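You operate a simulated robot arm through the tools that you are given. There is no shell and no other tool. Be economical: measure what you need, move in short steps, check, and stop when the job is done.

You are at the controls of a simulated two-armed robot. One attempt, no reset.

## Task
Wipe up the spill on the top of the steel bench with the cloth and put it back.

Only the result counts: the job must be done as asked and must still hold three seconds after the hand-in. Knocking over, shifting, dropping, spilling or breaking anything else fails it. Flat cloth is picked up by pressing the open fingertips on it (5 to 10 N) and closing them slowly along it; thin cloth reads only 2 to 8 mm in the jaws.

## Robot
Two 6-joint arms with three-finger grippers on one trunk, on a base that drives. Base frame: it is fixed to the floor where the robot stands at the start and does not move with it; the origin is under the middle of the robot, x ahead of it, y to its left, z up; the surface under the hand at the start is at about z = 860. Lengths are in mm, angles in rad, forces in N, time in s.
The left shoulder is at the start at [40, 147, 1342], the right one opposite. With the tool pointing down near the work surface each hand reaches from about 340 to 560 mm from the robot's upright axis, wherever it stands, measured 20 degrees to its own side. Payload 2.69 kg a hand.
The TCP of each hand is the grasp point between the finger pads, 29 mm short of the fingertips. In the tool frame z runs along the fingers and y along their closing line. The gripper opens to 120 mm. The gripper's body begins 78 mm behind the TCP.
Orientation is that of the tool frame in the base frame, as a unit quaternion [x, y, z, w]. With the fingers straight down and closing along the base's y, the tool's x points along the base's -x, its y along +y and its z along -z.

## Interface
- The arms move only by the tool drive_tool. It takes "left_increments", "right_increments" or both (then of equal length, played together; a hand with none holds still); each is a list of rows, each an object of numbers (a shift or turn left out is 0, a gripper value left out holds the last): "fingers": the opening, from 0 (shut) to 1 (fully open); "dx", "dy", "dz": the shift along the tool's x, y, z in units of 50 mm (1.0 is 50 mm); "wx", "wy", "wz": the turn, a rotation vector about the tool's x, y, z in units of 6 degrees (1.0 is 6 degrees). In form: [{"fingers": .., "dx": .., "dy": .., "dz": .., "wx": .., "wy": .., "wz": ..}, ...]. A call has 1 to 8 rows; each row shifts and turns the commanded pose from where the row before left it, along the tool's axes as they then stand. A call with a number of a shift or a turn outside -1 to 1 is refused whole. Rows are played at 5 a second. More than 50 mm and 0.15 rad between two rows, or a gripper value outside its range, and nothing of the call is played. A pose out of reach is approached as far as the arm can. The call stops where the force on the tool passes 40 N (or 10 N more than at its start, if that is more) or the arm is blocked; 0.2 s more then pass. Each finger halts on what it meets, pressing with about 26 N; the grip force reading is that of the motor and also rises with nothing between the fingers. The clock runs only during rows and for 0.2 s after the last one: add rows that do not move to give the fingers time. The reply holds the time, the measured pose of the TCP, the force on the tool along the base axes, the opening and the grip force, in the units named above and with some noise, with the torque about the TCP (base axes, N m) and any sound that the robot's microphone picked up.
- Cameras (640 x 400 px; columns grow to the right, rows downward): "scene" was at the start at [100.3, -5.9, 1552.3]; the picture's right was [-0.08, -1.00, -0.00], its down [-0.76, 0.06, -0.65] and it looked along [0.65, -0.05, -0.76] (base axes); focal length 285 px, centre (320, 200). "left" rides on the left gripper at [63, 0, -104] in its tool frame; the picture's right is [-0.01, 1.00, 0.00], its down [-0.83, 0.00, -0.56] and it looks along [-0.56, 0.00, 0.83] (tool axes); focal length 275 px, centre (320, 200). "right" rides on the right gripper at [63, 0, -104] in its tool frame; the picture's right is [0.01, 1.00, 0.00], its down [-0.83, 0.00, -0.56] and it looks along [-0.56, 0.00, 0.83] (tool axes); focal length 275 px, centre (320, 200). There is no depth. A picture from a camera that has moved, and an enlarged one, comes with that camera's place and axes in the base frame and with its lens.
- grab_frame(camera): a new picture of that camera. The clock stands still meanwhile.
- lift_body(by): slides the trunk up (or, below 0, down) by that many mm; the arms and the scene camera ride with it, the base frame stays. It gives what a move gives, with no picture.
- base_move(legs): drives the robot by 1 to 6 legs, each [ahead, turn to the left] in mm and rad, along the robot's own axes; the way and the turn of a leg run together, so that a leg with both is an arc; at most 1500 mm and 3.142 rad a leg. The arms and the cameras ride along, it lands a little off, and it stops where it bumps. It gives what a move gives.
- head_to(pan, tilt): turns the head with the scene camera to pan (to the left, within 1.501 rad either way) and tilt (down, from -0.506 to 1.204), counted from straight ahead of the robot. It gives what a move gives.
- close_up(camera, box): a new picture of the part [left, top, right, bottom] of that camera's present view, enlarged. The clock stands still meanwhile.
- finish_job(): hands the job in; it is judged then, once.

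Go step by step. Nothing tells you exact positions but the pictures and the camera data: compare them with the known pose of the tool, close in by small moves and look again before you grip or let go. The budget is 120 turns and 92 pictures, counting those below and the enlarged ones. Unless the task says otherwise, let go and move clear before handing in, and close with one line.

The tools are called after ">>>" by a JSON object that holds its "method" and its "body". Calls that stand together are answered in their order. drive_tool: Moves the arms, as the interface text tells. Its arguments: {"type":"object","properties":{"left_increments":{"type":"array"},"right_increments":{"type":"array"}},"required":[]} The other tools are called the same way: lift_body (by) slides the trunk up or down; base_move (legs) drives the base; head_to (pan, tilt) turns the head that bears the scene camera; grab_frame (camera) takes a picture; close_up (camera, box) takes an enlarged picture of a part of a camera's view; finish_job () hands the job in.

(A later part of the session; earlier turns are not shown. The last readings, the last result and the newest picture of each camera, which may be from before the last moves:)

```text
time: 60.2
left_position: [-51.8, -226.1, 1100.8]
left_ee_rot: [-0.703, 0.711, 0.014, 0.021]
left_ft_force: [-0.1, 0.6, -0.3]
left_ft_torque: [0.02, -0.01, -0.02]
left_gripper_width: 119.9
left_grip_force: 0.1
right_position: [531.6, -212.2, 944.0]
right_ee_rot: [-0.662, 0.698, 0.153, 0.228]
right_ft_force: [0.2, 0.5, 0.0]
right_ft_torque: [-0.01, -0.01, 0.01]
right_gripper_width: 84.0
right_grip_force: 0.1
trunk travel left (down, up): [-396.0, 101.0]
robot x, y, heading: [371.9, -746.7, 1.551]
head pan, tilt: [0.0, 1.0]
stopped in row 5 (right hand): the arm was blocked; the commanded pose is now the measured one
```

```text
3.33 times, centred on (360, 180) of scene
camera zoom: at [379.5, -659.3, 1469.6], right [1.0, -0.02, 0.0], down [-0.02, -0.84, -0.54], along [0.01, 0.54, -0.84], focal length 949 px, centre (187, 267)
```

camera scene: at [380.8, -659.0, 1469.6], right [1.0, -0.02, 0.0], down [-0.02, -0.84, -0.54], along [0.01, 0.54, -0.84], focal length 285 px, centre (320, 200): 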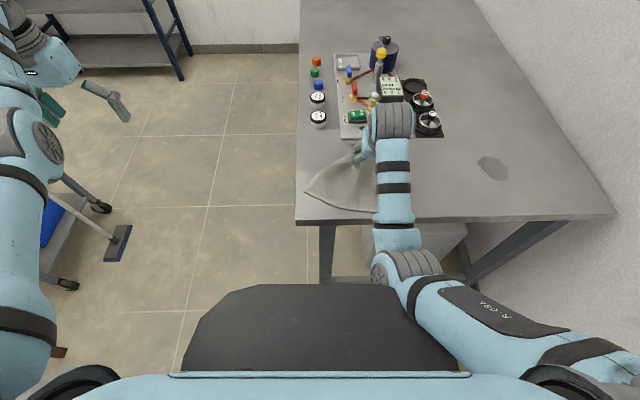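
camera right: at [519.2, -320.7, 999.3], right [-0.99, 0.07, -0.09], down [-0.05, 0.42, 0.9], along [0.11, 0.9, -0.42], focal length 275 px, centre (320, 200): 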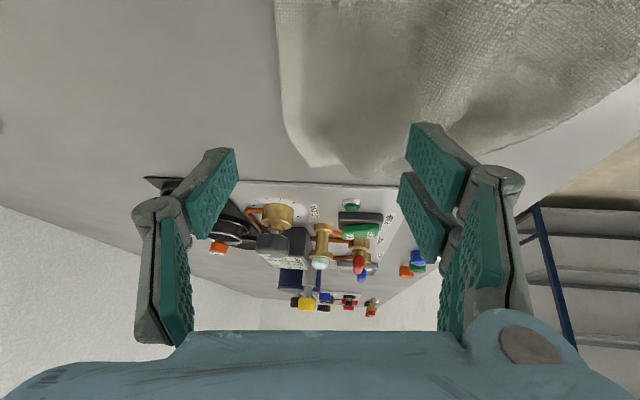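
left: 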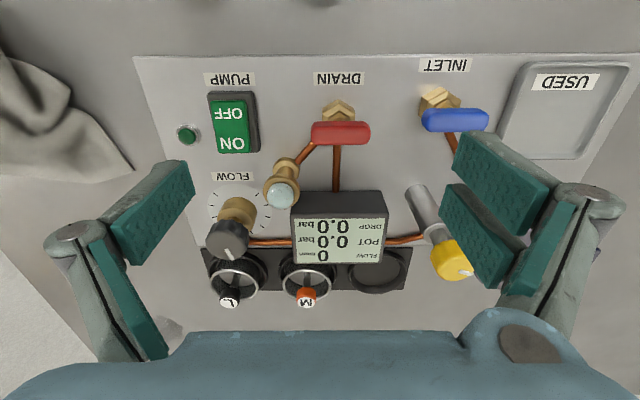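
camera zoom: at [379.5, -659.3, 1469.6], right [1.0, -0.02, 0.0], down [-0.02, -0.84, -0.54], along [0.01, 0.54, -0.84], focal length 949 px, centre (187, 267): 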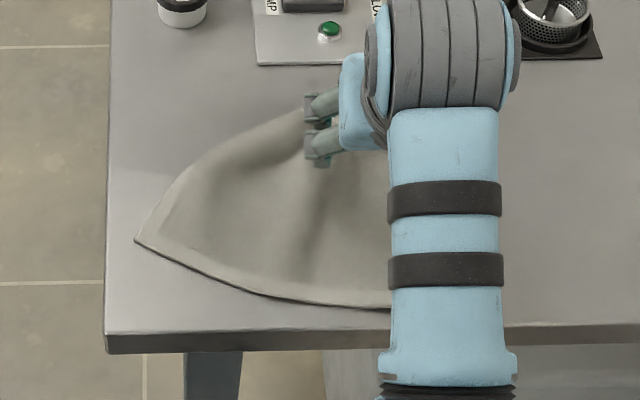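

A wrist limit blocks this posture. Raising the trunk and then lowering the hand should give the wrist room.

>>> {"method": "lift_body", "body": {"by": 95}}

>>> {"method": "drive_tool", "body": {"right_increments": [{"dx": 0.45, "dz": 0.8}, {"dx": 0.45, "dz": 0.8}, {"wx": -0.9}]}}

```text
time: 61.5
left_position: [-51.3, -225.8, 1197.2]
left_ee_rot: [-0.702, 0.711, 0.014, 0.02]
left_ft_force: [0.6, 0.5, -0.1]
left_ft_torque: [-0.03, 0.0, 0.05]
left_gripper_width: 119.8
left_grip_force: 0.0
right_position: [531.6, -213.0, 1037.9]
right_ee_rot: [-0.662, 0.698, 0.152, 0.226]
right_ft_force: [-0.5, -1.1, 0.7]
right_ft_torque: [-0.01, 0.0, -0.02]
right_gripper_width: 84.2
right_grip_force: 0.0
trunk travel left (down, up): [-491.0, 6.0]
robot x, y, heading: [378.3, -748.4, 1.551]
head pan, tilt: [0.0, 1.0]
```

```text
time: 62.3
left_position: [-50.5, -226.4, 1197.3]
left_ee_rot: [-0.702, 0.712, 0.013, 0.021]
left_ft_force: [0.3, 0.2, 0.1]
left_ft_torque: [0.01, 0.02, 0.03]
left_gripper_width: 120.0
left_grip_force: 0.0
right_position: [535.2, -211.2, 944.1]
right_ee_rot: [-0.672, 0.69, 0.188, 0.19]
right_ft_force: [-0.1, 0.2, 0.6]
right_ft_torque: [-0.01, 0.01, -0.05]
right_gripper_width: 83.9
right_grip_force: 0.1
trunk travel left (down, up): [-491.0, 6.0]
robot x, y, heading: [373.3, -745.4, 1.546]
head pan, tilt: [0.0, 1.0]
```

That works. Now I'll slide to the cloth's middle.

>>> {"method": "drive_tool", "body": {"right_increments": [{"dx": 0.33}, {"dx": 0.33}, {"dy": 0.55}, {"dy": 0.55}, {}]}}

>>> {"method": "grab_frame", "body": {"camera": "right"}}

>>> {"method": "close_up", "body": {"camera": "scene", "box": [280, 120, 440, 240]}}

```text
time: 63.7
left_position: [-50.8, -225.4, 1195.0]
left_ee_rot: [-0.702, 0.711, 0.014, 0.021]
left_ft_force: [-0.6, -0.4, -0.3]
left_ft_torque: [0.03, 0.01, 0.01]
left_gripper_width: 120.0
left_grip_force: 0.0
right_position: [544.3, -239.7, 917.9]
right_ee_rot: [-0.669, 0.692, 0.145, 0.229]
right_ft_force: [0.1, -0.2, 1.1]
right_ft_torque: [-0.02, 0.0, 0.02]
right_gripper_width: 84.2
right_grip_force: 0.1
trunk travel left (down, up): [-491.0, 6.0]
robot x, y, heading: [376.7, -748.1, 1.557]
head pan, tilt: [0.0, 1.0]
stopped in row 5 (right hand): the arm was blocked; the commanded pose is now the measured one
```

```text
62 pictures are left
camera right: at [531.6, -347.2, 974.5], right [-0.99, 0.06, -0.11], down [-0.07, 0.43, 0.9], along [0.1, 0.9, -0.42], focal length 275 px, centre (320, 200)
```

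right: 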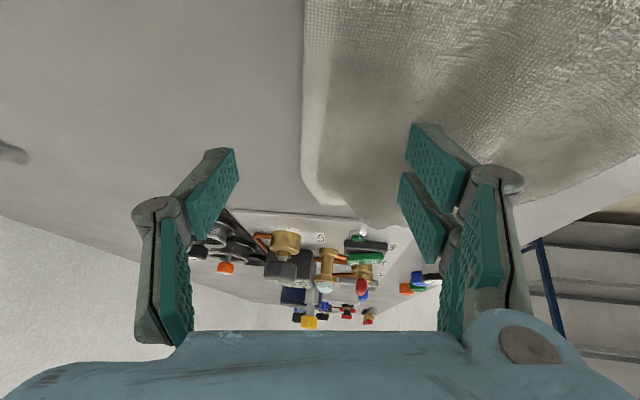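

```text
3.33 times, centred on (360, 180) of scene
camera zoom: at [379.6, -659.6, 1564.6], right [1.0, -0.02, 0.0], down [-0.02, -0.84, -0.54], along [0.01, 0.54, -0.84], focal length 949 px, centre (187, 267)
```

zoom: 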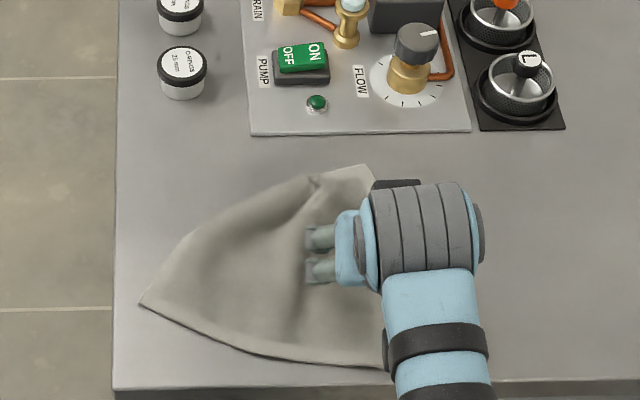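

The right hand is jammed again when moving left. I'll yaw the tool counter-clockwise to align it with the forearm, then retry.

>>> {"method": "drive_tool", "body": {"right_increments": [{"wz": -1}, {"wz": -1}, {"wz": -1}, {"wz": -1}, {"wx": -1}]}}

```text
time: 64.9
left_position: [-50.3, -227.3, 1196.7]
left_ee_rot: [-0.703, 0.711, 0.013, 0.021]
left_ft_force: [0.1, 0.0, 1.0]
left_ft_torque: [0.01, -0.02, 0.0]
left_gripper_width: 120.1
left_grip_force: 0.0
right_position: [542.9, -239.8, 918.8]
right_ee_rot: [0.811, -0.532, -0.126, -0.21]
right_ft_force: [-0.7, -0.2, -0.8]
right_ft_torque: [0.03, 0.02, 0.01]
right_gripper_width: 84.1
right_grip_force: 0.0
trunk travel left (down, up): [-491.0, 6.0]
robot x, y, heading: [377.1, -749.2, 1.549]
head pan, tilt: [0.0, 1.0]
```

Yaw frees the wrist. I'll level the finger line with a roll and slide left.

>>> {"method": "drive_tool", "body": {"right_increments": [{"wx": -1}, {"wx": -1}, {}]}}

>>> {"method": "drive_tool", "body": {"right_increments": [{"dy": 0.6, "dx": -0.2}, {"dy": 0.6, "dx": -0.2}, {}]}}

```text
time: 65.7
left_position: [-50.4, -226.6, 1195.4]
left_ee_rot: [-0.702, 0.712, 0.013, 0.021]
left_ft_force: [0.9, -0.3, 0.2]
left_ft_torque: [-0.01, -0.03, -0.01]
left_gripper_width: 120.1
left_grip_force: 0.0
right_position: [543.2, -239.0, 918.4]
right_ee_rot: [0.829, -0.515, -0.18, -0.125]
right_ft_force: [-0.5, 0.3, -0.7]
right_ft_torque: [0.0, 0.0, 0.02]
right_gripper_width: 84.0
right_grip_force: 0.2
trunk travel left (down, up): [-491.0, 6.0]
robot x, y, heading: [374.7, -749.7, 1.552]
head pan, tilt: [0.0, 1.0]
```

```text
time: 66.5
left_position: [-50.5, -226.4, 1195.4]
left_ee_rot: [-0.703, 0.711, 0.013, 0.021]
left_ft_force: [0.1, -0.3, -0.5]
left_ft_torque: [0.04, 0.01, 0.01]
left_gripper_width: 120.2
left_grip_force: 0.1
right_position: [480.9, -249.3, 924.4]
right_ee_rot: [0.828, -0.516, -0.179, -0.126]
right_ft_force: [-0.2, -0.2, 0.3]
right_ft_torque: [-0.01, 0.02, -0.03]
right_gripper_width: 84.1
right_grip_force: 0.0
trunk travel left (down, up): [-491.0, 6.0]
robot x, y, heading: [374.2, -751.8, 1.55]
head pan, tilt: [0.0, 1.0]
```

The hand is free again and above the cloth's middle. I'll check the pictures before pressing down.

>>> {"method": "grab_frame", "body": {"camera": "right"}}

>>> {"method": "close_up", "body": {"camera": "scene", "box": [280, 120, 440, 240]}}

```text
60 pictures are left
camera right: at [524.2, -342.3, 991.0], right [-0.9, -0.44, -0.03], down [-0.25, 0.45, 0.86], along [-0.37, 0.78, -0.51], focal length 275 px, centre (320, 200)
```

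right: 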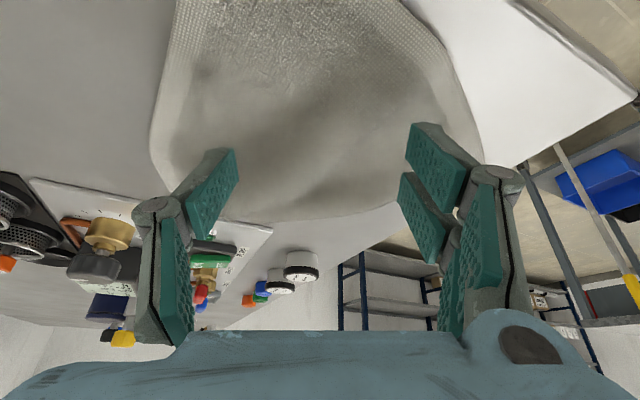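

```text
3.33 times, centred on (360, 180) of scene
camera zoom: at [380.1, -659.5, 1564.6], right [1.0, -0.02, 0.0], down [-0.02, -0.84, -0.54], along [0.01, 0.54, -0.84], focal length 949 px, centre (187, 267)
```

zoom: 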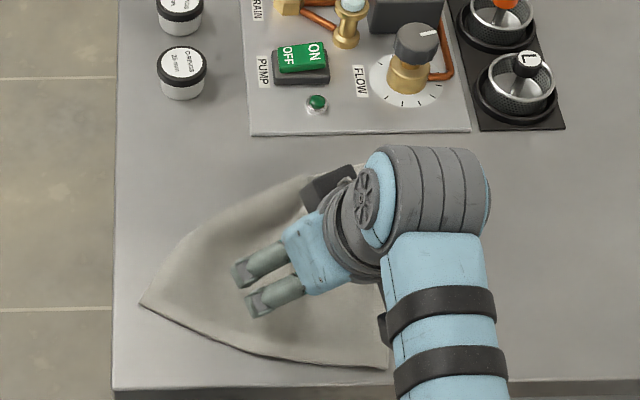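

The fingers straddle the cloth. I'll shift 15 mm toward the back and come down, then step gently into contact.

>>> {"method": "drive_tool", "body": {"right_increments": [{"dy": -0.12, "dz": 0.6}, {"dx": 0.04, "dz": 0.08}, {"dx": 0.04, "dz": 0.08}, {}]}}

```text
time: 67.5
left_position: [-51.4, -227.4, 1194.5]
left_ee_rot: [-0.702, 0.711, 0.014, 0.02]
left_ft_force: [0.0, 0.2, -0.5]
left_ft_torque: [0.0, 0.01, 0.0]
left_gripper_width: 120.0
left_grip_force: 0.0
right_position: [481.8, -234.1, 890.6]
right_ee_rot: [0.828, -0.516, -0.179, -0.126]
right_ft_force: [-2.2, -0.3, 8.1]
right_ft_torque: [-0.23, 0.27, -0.02]
right_gripper_width: 88.9
right_grip_force: 2.6
trunk travel left (down, up): [-491.0, 6.0]
robot x, y, heading: [374.2, -751.2, 1.552]
head pan, tilt: [0.0, 1.0]
```

Contact is at about 8 N. I'll close the fingers slowly along the cloth.

>>> {"method": "drive_tool", "body": {"right_increments": [{"fingers": 0.63}, {"fingers": 0.56}, {"fingers": 0.49}, {"fingers": 0.42}, {"fingers": 0.35}, {"fingers": 0.28}, {"fingers": 0.22}, {"fingers": 0.17}]}}

>>> {"method": "drive_tool", "body": {"right_increments": [{"fingers": 0.12}, {"fingers": 0.08}, {"fingers": 0.04}, {"fingers": 0.0}, {}, {}]}}

>>> {"method": "grab_frame", "body": {"camera": "right"}}

```text
time: 69.3
left_position: [-52.2, -228.8, 1196.5]
left_ee_rot: [-0.702, 0.711, 0.014, 0.022]
left_ft_force: [-0.9, 0.2, -0.3]
left_ft_torque: [0.0, 0.02, -0.01]
left_gripper_width: 120.0
left_grip_force: 0.1
right_position: [483.1, -234.0, 890.6]
right_ee_rot: [0.828, -0.516, -0.179, -0.127]
right_ft_force: [0.6, -0.9, 15.2]
right_ft_torque: [-0.17, -0.03, 0.1]
right_gripper_width: 22.3
right_grip_force: 26.0
trunk travel left (down, up): [-491.0, 6.0]
robot x, y, heading: [376.0, -747.9, 1.55]
head pan, tilt: [0.0, 1.0]
```

```text
time: 70.7
left_position: [-50.8, -229.3, 1196.4]
left_ee_rot: [-0.702, 0.711, 0.013, 0.022]
left_ft_force: [1.3, -0.5, 0.4]
left_ft_torque: [0.01, 0.03, -0.01]
left_gripper_width: 119.9
left_grip_force: 0.1
right_position: [481.0, -235.8, 891.0]
right_ee_rot: [0.828, -0.516, -0.18, -0.127]
right_ft_force: [1.5, 1.7, 16.8]
right_ft_torque: [-0.16, -0.05, 0.0]
right_gripper_width: 22.4
right_grip_force: 25.9
trunk travel left (down, up): [-491.0, 6.0]
robot x, y, heading: [378.3, -753.0, 1.551]
head pan, tilt: [0.0, 1.0]
```

```text
58 pictures are left
camera right: at [524.7, -328.0, 957.4], right [-0.9, -0.44, -0.03], down [-0.25, 0.45, 0.86], along [-0.37, 0.78, -0.51], focal length 275 px, centre (320, 200)
```

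right: 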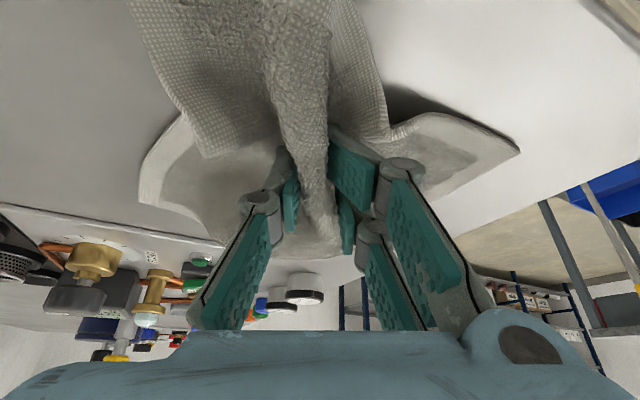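

A fat fold of cloth is in the jaws at 22 mm. I'll lift slowly to test the grip.

>>> {"method": "drive_tool", "body": {"right_increments": [{"dx": -0.2, "dz": -0.42}, {"dx": -0.2, "dz": -0.42}, {"dx": -0.2, "dz": -0.42}, {"dx": -0.2, "dz": -0.42}, {}]}}

>>> {"method": "close_up", "body": {"camera": "scene", "box": [280, 120, 440, 240]}}

>>> {"method": "grab_frame", "body": {"camera": "right"}}

```text
time: 71.9
left_position: [-50.6, -226.4, 1195.5]
left_ee_rot: [-0.702, 0.712, 0.013, 0.021]
left_ft_force: [-0.5, 0.1, -0.2]
left_ft_torque: [-0.02, -0.02, -0.01]
left_gripper_width: 120.0
left_grip_force: 0.0
right_position: [479.4, -235.8, 984.2]
right_ee_rot: [0.828, -0.516, -0.179, -0.126]
right_ft_force: [-0.1, 0.3, -0.4]
right_ft_torque: [-0.02, 0.02, -0.01]
right_gripper_width: 4.6
right_grip_force: 26.7
trunk travel left (down, up): [-491.0, 6.0]
robot x, y, heading: [378.8, -749.0, 1.55]
head pan, tilt: [0.0, 1.0]
```

```text
3.33 times, centred on (360, 180) of scene
camera zoom: at [379.8, -659.3, 1564.6], right [1.0, -0.02, 0.0], down [-0.02, -0.84, -0.54], along [0.01, 0.54, -0.84], focal length 949 px, centre (187, 267)
```

zoom: 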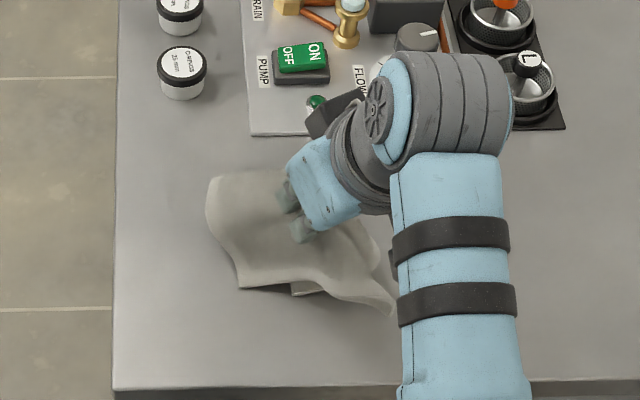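

```text
56 pictures are left
camera right: at [522.8, -328.2, 1050.4], right [-0.9, -0.44, -0.03], down [-0.25, 0.45, 0.86], along [-0.37, 0.78, -0.51], focal length 275 px, centre (320, 200)
```

right: 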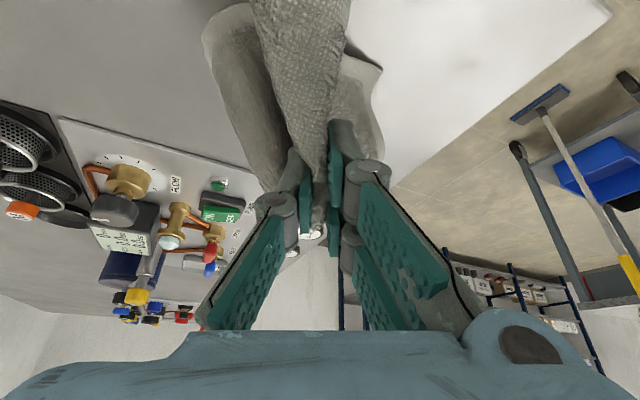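

The cloth is held at 4.6 mm and hangs clear. I'll move it right over bare bench, then yaw the tool back toward the spill.

>>> {"method": "drive_tool", "body": {"right_increments": [{"dx": 0.4, "dy": -0.88, "dz": -0.17}, {"dx": 0.4, "dy": -0.88, "dz": -0.17}, {"dx": 0.4, "dy": -0.88, "dz": -0.17}, {"dx": 0.4, "dy": -0.88, "dz": -0.17}]}}

>>> {"method": "drive_tool", "body": {"right_increments": [{"wx": 0.43, "wz": 0.9}, {"wx": 0.43, "wz": 0.9}, {"wx": 0.43, "wz": 0.9}, {"wx": 0.43, "wz": 0.9}, {"wx": 0.43, "wz": 0.9}, {"wx": 0.43, "wz": 0.9}]}}

>>> {"method": "grab_frame", "body": {"camera": "scene"}}

```text
time: 72.9
left_position: [-49.7, -226.1, 1197.2]
left_ee_rot: [-0.702, 0.711, 0.014, 0.021]
left_ft_force: [0.2, 0.2, 0.4]
left_ft_torque: [-0.03, 0.05, 0.05]
left_gripper_width: 120.0
left_grip_force: 0.1
right_position: [677.8, -234.5, 985.2]
right_ee_rot: [0.828, -0.515, -0.18, -0.125]
right_ft_force: [0.2, 0.8, -0.6]
right_ft_torque: [-0.01, 0.05, 0.03]
right_gripper_width: 4.7
right_grip_force: 25.9
trunk travel left (down, up): [-491.0, 6.0]
robot x, y, heading: [377.3, -748.9, 1.552]
head pan, tilt: [0.0, 1.0]
```

```text
time: 74.3
left_position: [-51.6, -227.3, 1194.1]
left_ee_rot: [-0.702, 0.711, 0.014, 0.02]
left_ft_force: [-0.3, -0.1, -0.4]
left_ft_torque: [0.01, 0.0, -0.02]
left_gripper_width: 119.7
left_grip_force: 0.1
right_position: [674.8, -236.2, 983.6]
right_ee_rot: [-0.627, 0.746, 0.136, 0.181]
right_ft_force: [0.5, 0.3, -0.3]
right_ft_torque: [0.0, -0.02, 0.08]
right_gripper_width: 4.5
right_grip_force: 25.7
trunk travel left (down, up): [-491.0, 6.0]
robot x, y, heading: [374.8, -751.9, 1.55]
head pan, tilt: [0.0, 1.0]
```

```text
55 pictures are left
camera scene: at [379.8, -659.3, 1564.6], right [1.0, -0.02, 0.0], down [-0.02, -0.84, -0.54], along [0.01, 0.54, -0.84], focal length 285 px, centre (320, 200)
```

scene: 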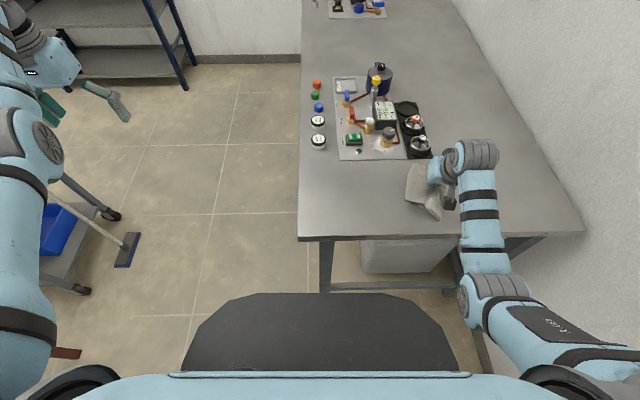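

The cloth is carried to about (675, -236). I'll nudge the base forward 30 mm, tilt further for reach, and raise the hand before lowering the trunk.

>>> {"method": "base_move", "body": {"legs": [[30, 0]]}}

>>> {"method": "drive_tool", "body": {"right_increments": [{"wy": -1}, {"wy": -1}, {"wy": -1}, {"wy": -1}, {"dx": -0.76, "dz": -0.64}, {"dx": -0.76, "dz": -0.64}]}}

```text
time: 75.1
left_position: [-50.2, -204.3, 1199.4]
left_ee_rot: [-0.703, 0.71, 0.016, 0.024]
left_ft_force: [-0.4, -0.7, 0.8]
left_ft_torque: [0.11, 0.0, 0.0]
left_gripper_width: 120.1
left_grip_force: 0.2
right_position: [676.1, -212.5, 986.8]
right_ee_rot: [-0.628, 0.744, 0.139, 0.181]
right_ft_force: [0.5, -1.2, 1.0]
right_ft_torque: [0.06, -0.02, 0.12]
right_gripper_width: 4.6
right_grip_force: 25.6
trunk travel left (down, up): [-491.0, 6.0]
robot x, y, heading: [374.4, -720.7, 1.554]
head pan, tilt: [0.0, 1.0]
```

```text
time: 76.5
left_position: [-51.3, -199.2, 1196.0]
left_ee_rot: [-0.703, 0.711, 0.013, 0.021]
left_ft_force: [-0.9, 0.8, -0.7]
left_ft_torque: [0.03, 0.0, 0.02]
left_gripper_width: 120.1
left_grip_force: 0.0
right_position: [673.5, -208.2, 1080.4]
right_ee_rot: [-0.586, 0.691, 0.264, 0.331]
right_ft_force: [-0.3, 0.1, -0.7]
right_ft_torque: [-0.01, -0.01, 0.09]
right_gripper_width: 4.7
right_grip_force: 25.7
trunk travel left (down, up): [-491.0, 6.0]
robot x, y, heading: [374.2, -721.3, 1.553]
head pan, tilt: [0.0, 1.0]
```

Next I'll lower the trunk 130 and move toward the spill, staying high, then look.

>>> {"method": "lift_body", "body": {"by": -130}}

>>> {"method": "drive_tool", "body": {"right_increments": [{"dx": -0.13, "dy": -0.9, "dz": 0.15}, {"dx": -0.13, "dy": -0.9, "dz": 0.15}, {}]}}

>>> {"method": "grab_frame", "body": {"camera": "right"}}

>>> {"method": "grab_frame", "body": {"camera": "scene"}}

```text
time: 78.1
left_position: [-51.5, -197.8, 1064.9]
left_ee_rot: [-0.703, 0.711, 0.013, 0.021]
left_ft_force: [-0.3, 0.1, 0.2]
left_ft_torque: [0.01, -0.01, -0.01]
left_gripper_width: 120.0
left_grip_force: 0.1
right_position: [675.3, -207.8, 950.5]
right_ee_rot: [-0.586, 0.691, 0.265, 0.33]
right_ft_force: [-0.2, -0.1, 0.0]
right_ft_torque: [-0.01, -0.02, 0.07]
right_gripper_width: 4.7
right_grip_force: 26.0
trunk travel left (down, up): [-361.0, 136.0]
robot x, y, heading: [378.5, -719.8, 1.55]
head pan, tilt: [0.0, 1.0]
```

```text
time: 78.9
left_position: [-51.6, -197.4, 1065.0]
left_ee_rot: [-0.703, 0.71, 0.014, 0.021]
left_ft_force: [-0.3, 0.3, -0.3]
left_ft_torque: [0.0, 0.01, 0.0]
left_gripper_width: 119.9
left_grip_force: 0.1
right_position: [762.5, -205.0, 951.8]
right_ee_rot: [-0.586, 0.691, 0.265, 0.33]
right_ft_force: [-0.4, -0.5, -0.5]
right_ft_torque: [-0.02, -0.02, 0.07]
right_gripper_width: 4.9
right_grip_force: 26.2
trunk travel left (down, up): [-361.0, 136.0]
robot x, y, heading: [375.8, -716.9, 1.552]
head pan, tilt: [0.0, 1.0]
```

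```text
54 pictures are left
camera right: at [742.6, -323.6, 970.2], right [-0.98, 0.17, -0.03], down [-0.01, 0.11, 0.99], along [0.17, 0.98, -0.11], focal length 275 px, centre (320, 200)
```

right: 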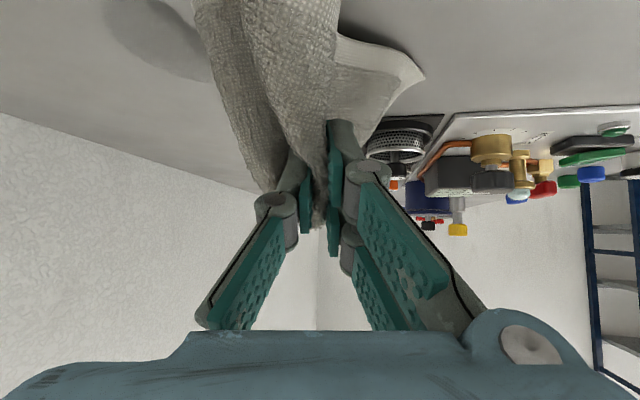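

```text
53 pictures are left
camera scene: at [379.2, -630.4, 1434.2], right [1.0, -0.02, 0.0], down [-0.01, -0.84, -0.54], along [0.01, 0.54, -0.84], focal length 285 px, centre (320, 200)
```

scene: 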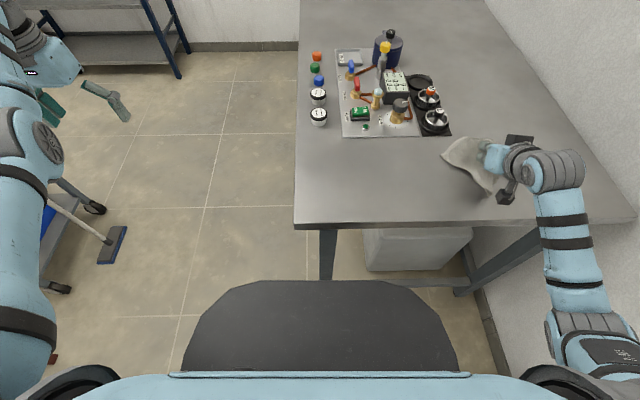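

The spill is visible near (866, -182). I'll lower the cloth at its left edge until it presses lightly.

>>> {"method": "drive_tool", "body": {"right_increments": [{"dx": 0.39, "dy": -0.5, "dz": 0.42}, {"dx": 0.39, "dy": -0.5, "dz": 0.42}, {"dx": 0.07, "dz": 0.06}, {"dx": 0.07, "dz": 0.06}, {}]}}

```text
time: 79.8
left_position: [-52.7, -201.2, 1064.8]
left_ee_rot: [-0.703, 0.711, 0.013, 0.023]
left_ft_force: [0.3, 0.1, -0.1]
left_ft_torque: [-0.04, 0.04, -0.01]
left_gripper_width: 119.8
left_grip_force: 0.1
right_position: [814.1, -203.7, 902.4]
right_ee_rot: [-0.584, 0.684, 0.273, 0.341]
right_ft_force: [-3.8, -3.2, 28.2]
right_ft_torque: [0.13, 0.38, 0.16]
right_gripper_width: 4.9
right_grip_force: 26.2
trunk travel left (down, up): [-361.0, 136.0]
robot x, y, heading: [377.3, -721.4, 1.552]
head pan, tilt: [0.0, 1.0]
stopped in row 4 (right hand): the force on the tool passed its limit at 46 N (the readings are from after the stop); the commanded pose is now the measured one
```

The bunched cloth presses at 28 N, a bit hard. I'll ease up 4 mm and stroke across in +x.

>>> {"method": "drive_tool", "body": {"right_increments": [{"dx": -0.05, "dz": -0.04}, {"dx": -0.06, "dy": -0.4, "dz": 0.07}, {"dx": -0.06, "dy": -0.4, "dz": 0.07}, {"dx": -0.06, "dy": -0.4, "dz": 0.07}, {"dx": -0.06, "dy": -0.4, "dz": 0.07}, {}]}}

>>> {"method": "grab_frame", "body": {"camera": "scene"}}

>>> {"method": "grab_frame", "body": {"camera": "right"}}

```text
time: 81.2
left_position: [-54.1, -199.6, 1065.6]
left_ee_rot: [-0.703, 0.711, 0.014, 0.022]
left_ft_force: [0.1, 0.2, 0.5]
left_ft_torque: [0.01, -0.06, 0.02]
left_gripper_width: 119.8
left_grip_force: 0.1
right_position: [896.5, -198.5, 902.3]
right_ee_rot: [-0.585, 0.687, 0.267, 0.339]
right_ft_force: [-2.8, -0.5, 14.7]
right_ft_torque: [0.07, 0.17, 0.08]
right_gripper_width: 4.7
right_grip_force: 26.3
trunk travel left (down, up): [-361.0, 136.0]
robot x, y, heading: [374.7, -723.0, 1.555]
head pan, tilt: [0.0, 1.0]
```

```text
52 pictures are left
camera scene: at [377.2, -633.1, 1434.4], right [1.0, -0.02, 0.0], down [-0.01, -0.84, -0.54], along [0.01, 0.54, -0.84], focal length 285 px, centre (320, 200)
```

scene: 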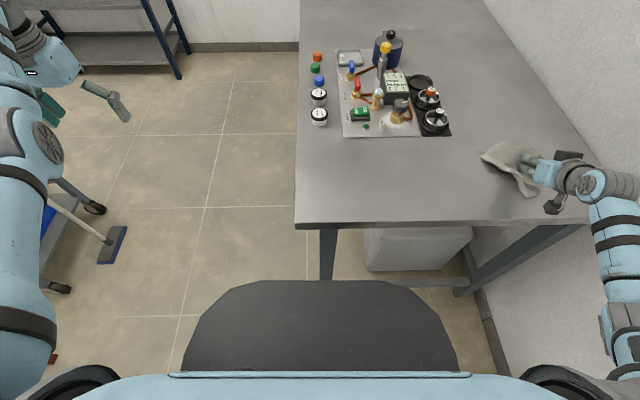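

```text
51 pictures are left
camera right: at [874.9, -318.9, 918.6], right [-0.99, 0.17, -0.03], down [-0.02, 0.09, 1.0], along [0.17, 0.98, -0.09], focal length 275 px, centre (320, 200)
```

right: 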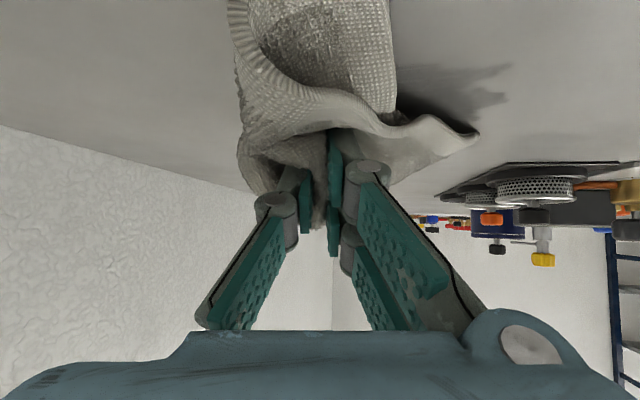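

The first stroke worked at about 15 N. I'll step toward the back and stroke back, then do the same nearer the front.

>>> {"method": "drive_tool", "body": {"right_increments": [{"dx": -0.31, "dy": 0.11, "dz": 0.37}, {"dx": 0.07, "dy": 0.47, "dz": -0.08}, {"dx": 0.07, "dy": 0.47, "dz": -0.08}, {"dx": 0.07, "dy": 0.47, "dz": -0.08}, {"dx": 0.07, "dy": 0.47, "dz": -0.08}, {"dx": 0.07, "dy": 0.47, "dz": -0.08}, {}]}}

>>> {"method": "drive_tool", "body": {"right_increments": [{"dx": 0.31, "dy": -0.11, "dz": -0.37}, {"dx": 0.31, "dy": -0.11, "dz": -0.37}, {"dx": -0.07, "dy": -0.47, "dz": 0.08}, {"dx": -0.07, "dy": -0.47, "dz": 0.08}, {"dx": -0.07, "dy": -0.47, "dz": 0.08}, {"dx": -0.07, "dy": -0.47, "dz": 0.08}, {"dx": -0.07, "dy": -0.47, "dz": 0.08}]}}

>>> {"method": "grab_frame", "body": {"camera": "scene"}}

>>> {"method": "grab_frame", "body": {"camera": "right"}}

```text
time: 82.8
left_position: [-52.3, -200.9, 1066.5]
left_ee_rot: [-0.703, 0.711, 0.013, 0.023]
left_ft_force: [0.1, 0.4, 0.3]
left_ft_torque: [0.0, 0.02, -0.01]
left_gripper_width: 120.0
left_grip_force: 0.1
right_position: [776.0, -177.7, 901.5]
right_ee_rot: [-0.582, 0.684, 0.273, 0.345]
right_ft_force: [-1.8, -4.6, 23.1]
right_ft_torque: [0.0, 0.19, 0.11]
right_gripper_width: 4.4
right_grip_force: 26.6
trunk travel left (down, up): [-361.0, 136.0]
robot x, y, heading: [377.7, -718.5, 1.55]
head pan, tilt: [0.0, 1.0]
stopped in row 7 (right hand): the force on the tool passed its limit at 41 N (the readings are from after the stop); the commanded pose is now the measured one
```

```text
time: 84.4
left_position: [-53.0, -199.6, 1065.0]
left_ee_rot: [-0.703, 0.711, 0.013, 0.022]
left_ft_force: [-0.2, -0.1, 0.4]
left_ft_torque: [0.02, -0.01, -0.01]
left_gripper_width: 120.0
left_grip_force: 0.0
right_position: [898.7, -222.9, 902.6]
right_ee_rot: [-0.585, 0.685, 0.27, 0.341]
right_ft_force: [-3.1, 0.7, 16.6]
right_ft_torque: [0.12, 0.25, 0.09]
right_gripper_width: 4.6
right_grip_force: 26.1
trunk travel left (down, up): [-361.0, 136.0]
robot x, y, heading: [376.9, -720.4, 1.553]
head pan, tilt: [0.0, 1.0]
```

```text
50 pictures are left
camera scene: at [377.2, -633.3, 1434.4], right [1.0, -0.02, 0.0], down [-0.01, -0.84, -0.54], along [0.01, 0.54, -0.84], focal length 285 px, centre (320, 200)
```

scene: 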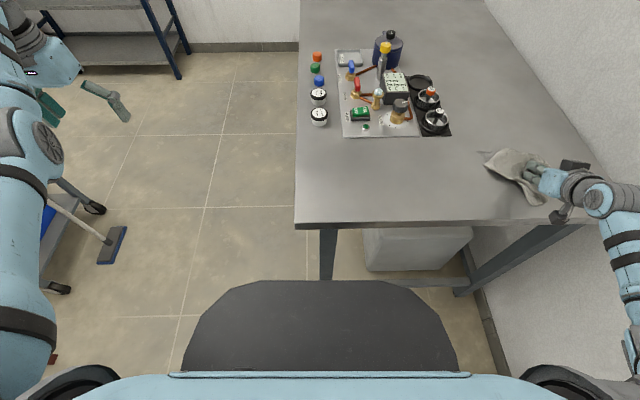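

```text
49 pictures are left
camera right: at [877.4, -342.8, 916.8], right [-0.99, 0.17, -0.03], down [-0.02, 0.09, 1.0], along [0.17, 0.98, -0.08], focal length 275 px, centre (320, 200)
```

right: 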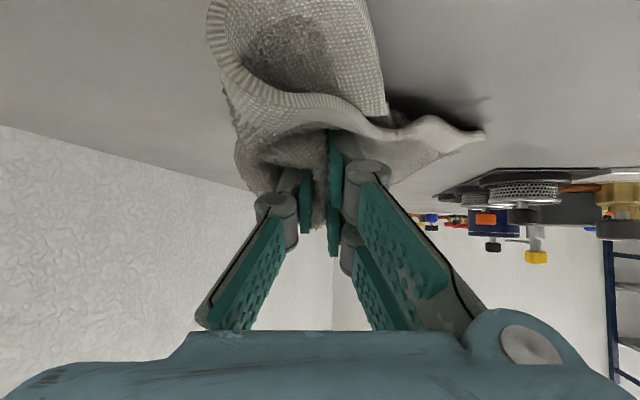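

Some darkness remains near the cloth's back-left edge. I'll enlarge it.

>>> {"method": "close_up", "body": {"camera": "scene", "box": [440, 110, 600, 230]}}

```text
3.33 times, centred on (520, 170) of scene
camera zoom: at [377.2, -633.3, 1434.4], right [1.0, -0.02, 0.0], down [-0.01, -0.84, -0.54], along [0.01, 0.54, -0.84], focal length 949 px, centre (-347, 300)
```

zoom: 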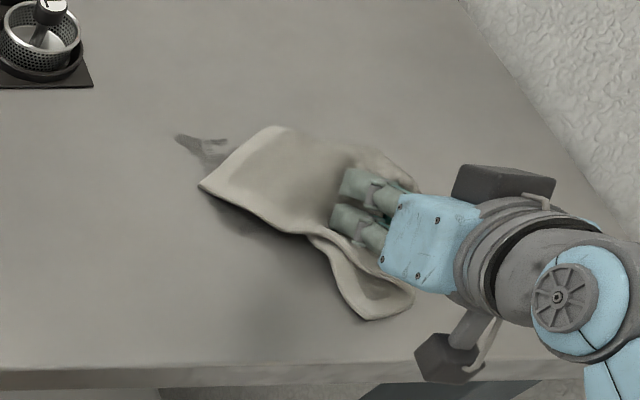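

A remnant sits near (825, -129). I'll lift the cloth to see the full remaining outline.

>>> {"method": "drive_tool", "body": {"right_increments": [{"dx": -0.6, "dz": -0.5}, {"dx": -0.7, "dz": -0.6}, {"dx": 0.5, "dz": -0.6}, {"dx": 0.5, "dz": -0.6}, {}]}}

>>> {"method": "close_up", "body": {"camera": "scene", "box": [440, 90, 600, 210]}}

```text
time: 85.6
left_position: [-51.6, -196.8, 1065.3]
left_ee_rot: [-0.703, 0.711, 0.014, 0.02]
left_ft_force: [-0.3, -0.7, 0.4]
left_ft_torque: [0.0, -0.03, -0.04]
left_gripper_width: 120.0
left_grip_force: 0.2
right_position: [876.4, -283.9, 974.6]
right_ee_rot: [-0.586, 0.685, 0.271, 0.339]
right_ft_force: [0.7, 0.6, -0.1]
right_ft_torque: [-0.04, -0.01, 0.02]
right_gripper_width: 4.5
right_grip_force: 26.2
right hand out of reach, approached as far as the arm can: row 4
trunk travel left (down, up): [-361.0, 136.0]
robot x, y, heading: [373.9, -719.0, 1.554]
head pan, tilt: [0.0, 1.0]
```

```text
3.33 times, centred on (520, 150) of scene
camera zoom: at [379.9, -628.7, 1434.1], right [1.0, -0.02, 0.0], down [-0.01, -0.84, -0.54], along [0.01, 0.54, -0.84], focal length 949 px, centre (-347, 367)
```

zoom: 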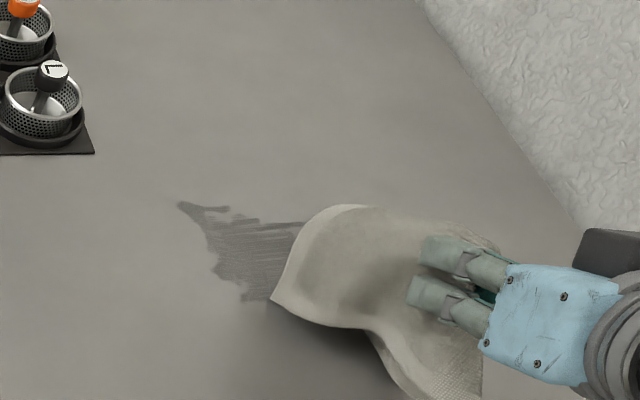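

A good part remains, about x 815–880 and y -210 to -113. I'll look with the wrist camera for the rest of it.

>>> {"method": "grab_frame", "body": {"camera": "right"}}

```text
46 pictures are left
camera right: at [856.5, -403.2, 990.7], right [-0.99, 0.16, -0.03], down [-0.02, 0.09, 1.0], along [0.17, 0.98, -0.09], focal length 275 px, centre (320, 200)
```

right: 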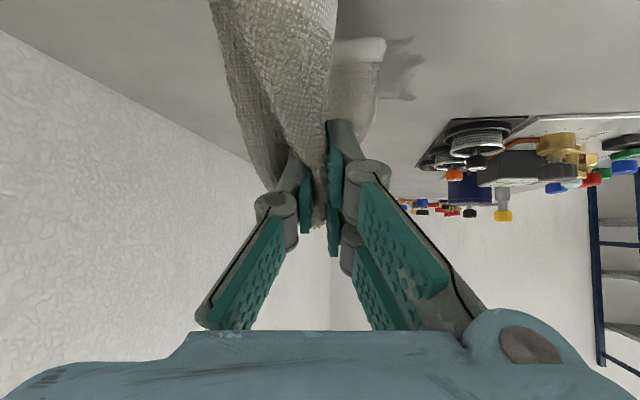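

The right half is clean and the left half remains, so the rubbing patch sits to the right of the fingertips. I'll repeat the strokes starting further left.

>>> {"method": "drive_tool", "body": {"right_increments": [{"dx": 0.05, "dy": 0.72, "dz": 0.29}, {"dx": 0.05, "dy": 0.72, "dz": 0.29}, {"dx": 0.05, "dy": 0.72, "dz": 0.29}, {"dx": 0.05, "dy": 0.72, "dz": 0.29}, {"dx": 0.2, "dz": 0.17}, {"dx": 0.12, "dz": 0.1}, {"dx": 0.06, "dz": 0.05}]}}

```text
time: 87.2
left_position: [-52.1, -197.2, 1065.5]
left_ee_rot: [-0.703, 0.711, 0.014, 0.02]
left_ft_force: [1.0, 0.7, -0.2]
left_ft_torque: [-0.02, 0.01, -0.01]
left_gripper_width: 120.2
left_grip_force: 0.1
right_position: [745.0, -224.2, 904.2]
right_ee_rot: [-0.584, 0.686, 0.27, 0.34]
right_ft_force: [0.4, -0.5, 0.1]
right_ft_torque: [-0.02, 0.0, 0.07]
right_gripper_width: 4.8
right_grip_force: 25.9
trunk travel left (down, up): [-361.0, 136.0]
robot x, y, heading: [373.5, -718.3, 1.558]
head pan, tilt: [0.0, 1.0]
```

>>> {"method": "drive_tool", "body": {"right_increments": [{"dx": 0.046, "dz": 0.04}, {"dx": 0.046, "dz": 0.04}, {}]}}

```text
time: 88.0
left_position: [-50.5, -199.3, 1065.4]
left_ee_rot: [-0.702, 0.711, 0.013, 0.021]
left_ft_force: [0.0, -0.1, 0.6]
left_ft_torque: [-0.01, -0.01, -0.01]
left_gripper_width: 120.2
left_grip_force: 0.1
right_position: [744.3, -223.7, 897.5]
right_ee_rot: [-0.585, 0.686, 0.27, 0.339]
right_ft_force: [-0.4, -0.3, -0.5]
right_ft_torque: [0.0, -0.01, 0.06]
right_gripper_width: 4.6
right_grip_force: 26.2
trunk travel left (down, up): [-361.0, 136.0]
robot x, y, heading: [372.8, -721.6, 1.56]
head pan, tilt: [0.0, 1.0]
```

>>> {"method": "drive_tool", "body": {"right_increments": [{"dx": 0.046, "dz": 0.04}, {"dx": 0.046, "dz": 0.04}, {"dx": 0.046, "dz": 0.04}, {}]}}

>>> {"method": "grab_frame", "body": {"camera": "right"}}

>>> {"method": "close_up", "body": {"camera": "scene", "box": [400, 90, 560, 210]}}

```text
time: 89.0
left_position: [-51.7, -199.8, 1065.7]
left_ee_rot: [-0.703, 0.711, 0.014, 0.022]
left_ft_force: [0.1, 0.3, -0.5]
left_ft_torque: [0.0, 0.01, 0.03]
left_gripper_width: 119.8
left_grip_force: 0.1
right_position: [745.0, -219.9, 895.8]
right_ee_rot: [-0.583, 0.681, 0.276, 0.346]
right_ft_force: [-1.4, -3.7, 19.7]
right_ft_torque: [0.05, 0.17, 0.09]
right_gripper_width: 4.3
right_grip_force: 25.6
trunk travel left (down, up): [-361.0, 136.0]
robot x, y, heading: [375.9, -722.3, 1.548]
head pan, tilt: [0.0, 1.0]
stopped in row 4 (right hand): the force on the tool passed its limit at 41 N (the readings are from after the stop); the commanded pose is now the measured one
```

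```text
45 pictures are left
camera right: at [723.4, -341.3, 908.2], right [-0.99, 0.17, -0.03], down [-0.02, 0.07, 1.0], along [0.17, 0.98, -0.06], focal length 275 px, centre (320, 200)
```

right: 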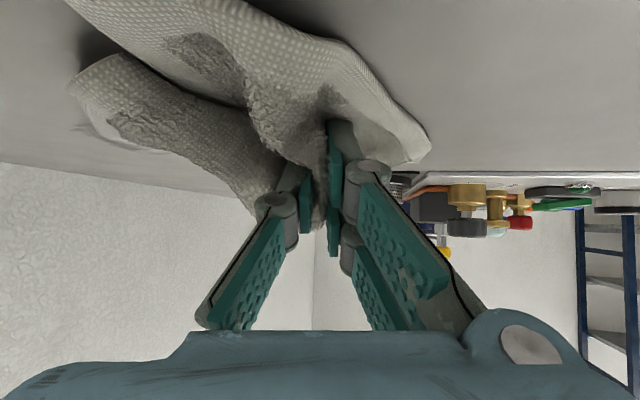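

```text
3.33 times, centred on (480, 150) of scene
camera zoom: at [379.0, -632.4, 1434.2], right [1.0, -0.02, 0.0], down [-0.01, -0.84, -0.54], along [0.01, 0.54, -0.84], focal length 949 px, centre (-213, 367)
```

zoom: 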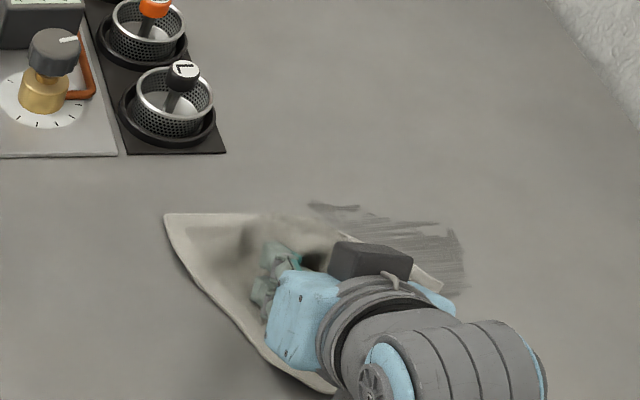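

The cloth is picking up liquid. I'll stroke +x through the remnant, step back, then return.

>>> {"method": "drive_tool", "body": {"right_increments": [{"dx": -0.1, "dy": 0.05, "dz": 0.1}, {"dx": -0.07, "dy": -0.55, "dz": 0.09}, {"dx": -0.07, "dy": -0.55, "dz": 0.09}, {"dx": -0.07, "dy": -0.55, "dz": 0.09}, {"dx": -0.07, "dy": -0.55, "dz": 0.09}, {"dx": -0.07, "dy": -0.55, "dz": 0.09}, {"dx": -0.07, "dy": -0.55, "dz": 0.09}]}}

>>> {"method": "drive_tool", "body": {"right_increments": [{"dx": -0.31, "dy": 0.11, "dz": 0.37}, {"dx": 0.07, "dy": 0.5, "dz": -0.09}, {"dx": 0.07, "dy": 0.5, "dz": -0.09}, {"dx": 0.07, "dy": 0.5, "dz": -0.09}, {"dx": 0.07, "dy": 0.5, "dz": -0.09}]}}

>>> {"method": "close_up", "body": {"camera": "scene", "box": [420, 90, 580, 210]}}

```text
time: 90.6
left_position: [-51.3, -198.4, 1064.9]
left_ee_rot: [-0.703, 0.711, 0.013, 0.021]
left_ft_force: [-0.5, 0.2, -0.1]
left_ft_torque: [0.02, 0.02, -0.02]
left_gripper_width: 119.7
left_grip_force: 0.0
right_position: [913.0, -207.6, 897.1]
right_ee_rot: [-0.584, 0.683, 0.274, 0.344]
right_ft_force: [-0.9, -0.8, 3.7]
right_ft_torque: [0.01, 0.05, 0.09]
right_gripper_width: 4.7
right_grip_force: 26.0
trunk travel left (down, up): [-361.0, 136.0]
robot x, y, heading: [375.5, -722.9, 1.557]
head pan, tilt: [0.0, 1.0]
```

```text
time: 91.8
left_position: [-53.1, -199.4, 1065.5]
left_ee_rot: [-0.703, 0.71, 0.013, 0.022]
left_ft_force: [0.3, -0.6, -0.5]
left_ft_torque: [-0.02, -0.02, -0.03]
left_gripper_width: 120.2
left_grip_force: 0.0
right_position: [807.1, -189.0, 896.7]
right_ee_rot: [-0.583, 0.683, 0.273, 0.345]
right_ft_force: [1.0, -1.1, 8.5]
right_ft_torque: [0.02, -0.04, 0.03]
right_gripper_width: 4.5
right_grip_force: 26.4
trunk travel left (down, up): [-361.0, 136.0]
robot x, y, heading: [376.2, -723.9, 1.551]
head pan, tilt: [0.0, 1.0]
```

```text
3.33 times, centred on (500, 150) of scene
camera zoom: at [378.8, -631.9, 1434.3], right [1.0, -0.02, 0.0], down [-0.01, -0.84, -0.54], along [0.01, 0.54, -0.84], focal length 949 px, centre (-280, 367)
```

zoom: 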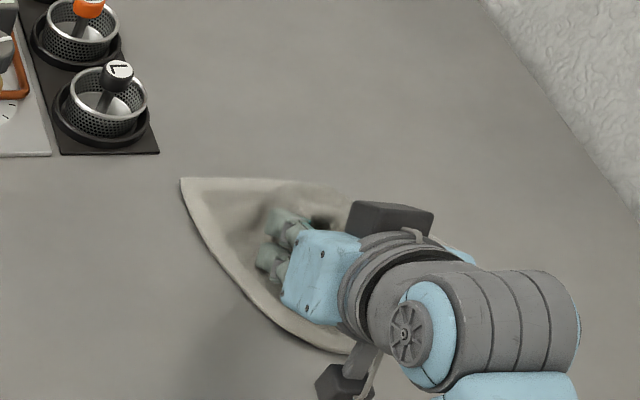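

Much is gone. I'll continue left with slightly more pressure and then do one more pass nearer the back.

>>> {"method": "drive_tool", "body": {"right_increments": [{"dx": 0.09, "dy": 0.5, "dz": -0.07}, {"dx": 0.07, "dy": 0.5, "dz": -0.09}, {"dx": -0.25, "dy": 0.1, "dz": 0.32}, {"dx": -0.07, "dy": -0.5, "dz": 0.09}, {"dx": -0.07, "dy": -0.5, "dz": 0.09}, {"dx": -0.07, "dy": -0.5, "dz": 0.09}, {"dx": -0.07, "dy": -0.5, "dz": 0.09}, {"dx": -0.07, "dy": -0.5, "dz": 0.09}]}}

>>> {"method": "drive_tool", "body": {"right_increments": [{"dx": -0.6, "dz": -0.5}, {"dx": -0.7, "dz": -0.6}, {"dx": 0.5, "dz": -0.6}, {"dx": 0.1, "dy": -0.8}, {}]}}

>>> {"method": "close_up", "body": {"camera": "scene", "box": [420, 90, 580, 210]}}

>>> {"method": "grab_frame", "body": {"camera": "right"}}

```text
time: 93.6
left_position: [-52.0, -199.3, 1066.1]
left_ee_rot: [-0.703, 0.71, 0.013, 0.022]
left_ft_force: [0.0, 0.0, -0.2]
left_ft_torque: [0.0, 0.01, 0.01]
left_gripper_width: 119.9
left_grip_force: 0.1
right_position: [883.8, -165.7, 896.1]
right_ee_rot: [-0.583, 0.682, 0.274, 0.345]
right_ft_force: [-2.5, 0.1, 14.4]
right_ft_torque: [0.11, 0.12, 0.11]
right_gripper_width: 4.5
right_grip_force: 26.0
trunk travel left (down, up): [-361.0, 136.0]
robot x, y, heading: [374.0, -720.8, 1.553]
head pan, tilt: [0.0, 1.0]
```

```text
time: 94.8
left_position: [-51.0, -196.4, 1064.1]
left_ee_rot: [-0.703, 0.711, 0.013, 0.02]
left_ft_force: [0.5, 0.6, 0.2]
left_ft_torque: [-0.02, -0.02, -0.01]
left_gripper_width: 120.1
left_grip_force: 0.0
right_position: [914.6, -214.0, 975.9]
right_ee_rot: [-0.583, 0.684, 0.273, 0.343]
right_ft_force: [-0.6, 0.1, 0.8]
right_ft_torque: [0.0, -0.01, 0.03]
right_gripper_width: 4.5
right_grip_force: 26.4
trunk travel left (down, up): [-361.0, 136.0]
robot x, y, heading: [375.0, -722.2, 1.555]
head pan, tilt: [0.0, 1.0]
```

```text
3.33 times, centred on (500, 150) of scene
camera zoom: at [380.1, -629.5, 1434.2], right [1.0, -0.02, 0.0], down [-0.02, -0.84, -0.54], along [0.01, 0.54, -0.84], focal length 949 px, centre (-280, 367)
```

zoom: 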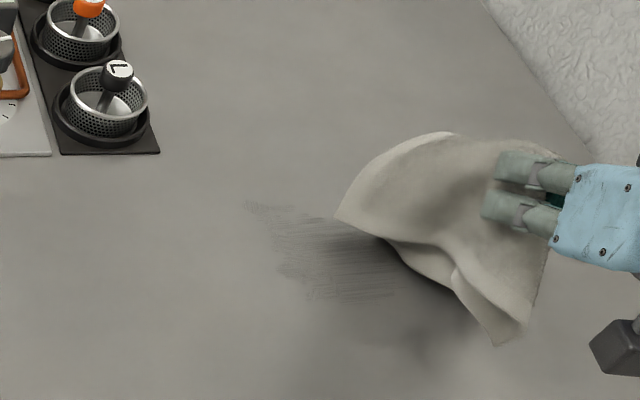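

```text
41 pictures are left
camera right: at [893.6, -333.5, 990.4], right [-0.99, 0.17, -0.03], down [-0.02, 0.08, 1.0], along [0.17, 0.98, -0.07], focal length 275 px, centre (320, 200)
```

right: 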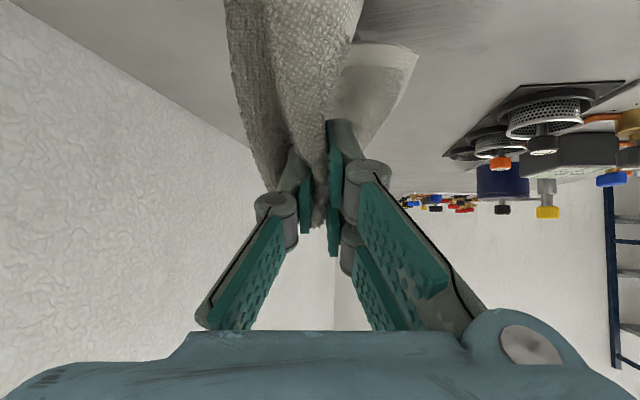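

Only faint streaks are left over x 815–915 and y -200 to -113. I'll run another set of passes over the whole area.

>>> {"method": "drive_tool", "body": {"right_increments": [{"dx": 0.39, "dy": 0.78, "dz": 0.09}, {"dx": 0.39, "dy": 0.78, "dz": 0.09}, {"dx": 0.39, "dy": 0.78, "dz": 0.09}, {"dx": 0.39, "dy": 0.78, "dz": 0.09}, {"dx": 0.08, "dz": 0.07}, {"dx": 0.05, "dz": 0.04}, {}]}}

>>> {"method": "drive_tool", "body": {"right_increments": [{"dx": -0.06, "dy": -0.55, "dz": 0.1}, {"dx": -0.07, "dy": -0.55, "dz": 0.09}, {"dx": -0.07, "dy": -0.55, "dz": 0.09}, {"dx": -0.07, "dy": -0.55, "dz": 0.09}, {"dx": -0.07, "dy": -0.55, "dz": 0.09}, {"dx": -0.07, "dy": -0.55, "dz": 0.09}]}}

```text
time: 96.4
left_position: [-52.0, -198.5, 1065.2]
left_ee_rot: [-0.703, 0.711, 0.013, 0.021]
left_ft_force: [0.1, 0.0, -0.8]
left_ft_torque: [-0.02, 0.01, 0.0]
left_gripper_width: 120.1
left_grip_force: 0.1
right_position: [756.0, -221.4, 893.6]
right_ee_rot: [-0.582, 0.683, 0.274, 0.346]
right_ft_force: [2.4, 2.4, 9.5]
right_ft_torque: [0.16, -0.02, 0.01]
right_gripper_width: 5.1
right_grip_force: 25.8
trunk travel left (down, up): [-361.0, 136.0]
robot x, y, heading: [375.5, -722.4, 1.548]
head pan, tilt: [0.0, 1.0]
```

```text
time: 97.8
left_position: [-51.6, -198.4, 1066.6]
left_ee_rot: [-0.703, 0.711, 0.012, 0.021]
left_ft_force: [0.6, -0.1, -0.8]
left_ft_torque: [0.03, -0.01, 0.02]
left_gripper_width: 120.1
left_grip_force: 0.0
right_position: [923.4, -215.1, 897.2]
right_ee_rot: [-0.583, 0.684, 0.273, 0.343]
right_ft_force: [-0.4, -0.3, -0.6]
right_ft_torque: [0.01, -0.04, 0.04]
right_gripper_width: 4.9
right_grip_force: 26.0
trunk travel left (down, up): [-361.0, 136.0]
robot x, y, heading: [373.2, -722.3, 1.549]
head pan, tilt: [0.0, 1.0]
```

Contact was lost at the end, so I'll press 4 mm lower, step back and stroke in -x, then +x again.

>>> {"method": "drive_tool", "body": {"right_increments": [{"dx": -0.19, "dy": 0.08, "dz": 0.3}, {"dx": 0.06, "dz": 0.05}, {"dx": 0.07, "dy": 0.55, "dz": -0.09}, {"dx": 0.07, "dy": 0.55, "dz": -0.09}, {"dx": 0.07, "dy": 0.55, "dz": -0.09}, {"dx": 0.07, "dy": 0.55, "dz": -0.09}, {"dx": 0.07, "dy": 0.55, "dz": -0.09}, {"dx": 0.07, "dy": 0.55, "dz": -0.09}]}}

>>> {"method": "drive_tool", "body": {"right_increments": [{"dx": -0.25, "dy": 0.08, "dz": 0.3}, {"dx": -0.06, "dy": -0.55, "dz": 0.1}, {"dx": -0.06, "dy": -0.55, "dz": 0.1}, {"dx": -0.06, "dy": -0.55, "dz": 0.1}, {"dx": -0.06, "dy": -0.55, "dz": 0.1}, {"dx": -0.06, "dy": -0.55, "dz": 0.1}, {"dx": -0.06, "dy": -0.55, "dz": 0.1}]}}

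```text
time: 99.0
left_position: [-53.2, -198.6, 1064.5]
left_ee_rot: [-0.703, 0.711, 0.014, 0.023]
left_ft_force: [0.3, 0.6, 0.3]
left_ft_torque: [0.02, 0.04, 0.02]
left_gripper_width: 120.0
left_grip_force: 0.1
right_position: [853.4, -199.1, 893.2]
right_ee_rot: [-0.582, 0.68, 0.275, 0.351]
right_ft_force: [-5.2, -3.6, 12.9]
right_ft_torque: [0.02, 0.29, 0.1]
right_gripper_width: 4.7
right_grip_force: 26.2
trunk travel left (down, up): [-361.0, 136.0]
robot x, y, heading: [374.8, -719.6, 1.548]
head pan, tilt: [0.0, 1.0]
stopped in row 5 (right hand): the force on the tool passed its limit at 56 N (the readings are from after the stop); the commanded pose is now the measured one
```

```text
time: 100.6
left_position: [-53.0, -199.0, 1064.2]
left_ee_rot: [-0.703, 0.711, 0.013, 0.021]
left_ft_force: [0.5, -1.0, 0.2]
left_ft_torque: [-0.02, 0.0, -0.02]
left_gripper_width: 120.0
left_grip_force: 0.1
right_position: [987.0, -187.0, 893.5]
right_ee_rot: [-0.582, 0.679, 0.276, 0.351]
right_ft_force: [-1.1, 3.2, 7.7]
right_ft_torque: [0.17, 0.11, -0.06]
right_gripper_width: 4.7
right_grip_force: 26.0
right hand out of reach, approached as far as the arm can: row 6, 7
trunk travel left (down, up): [-361.0, 136.0]
robot x, y, heading: [377.9, -720.3, 1.555]
head pan, tilt: [0.0, 1.0]
```

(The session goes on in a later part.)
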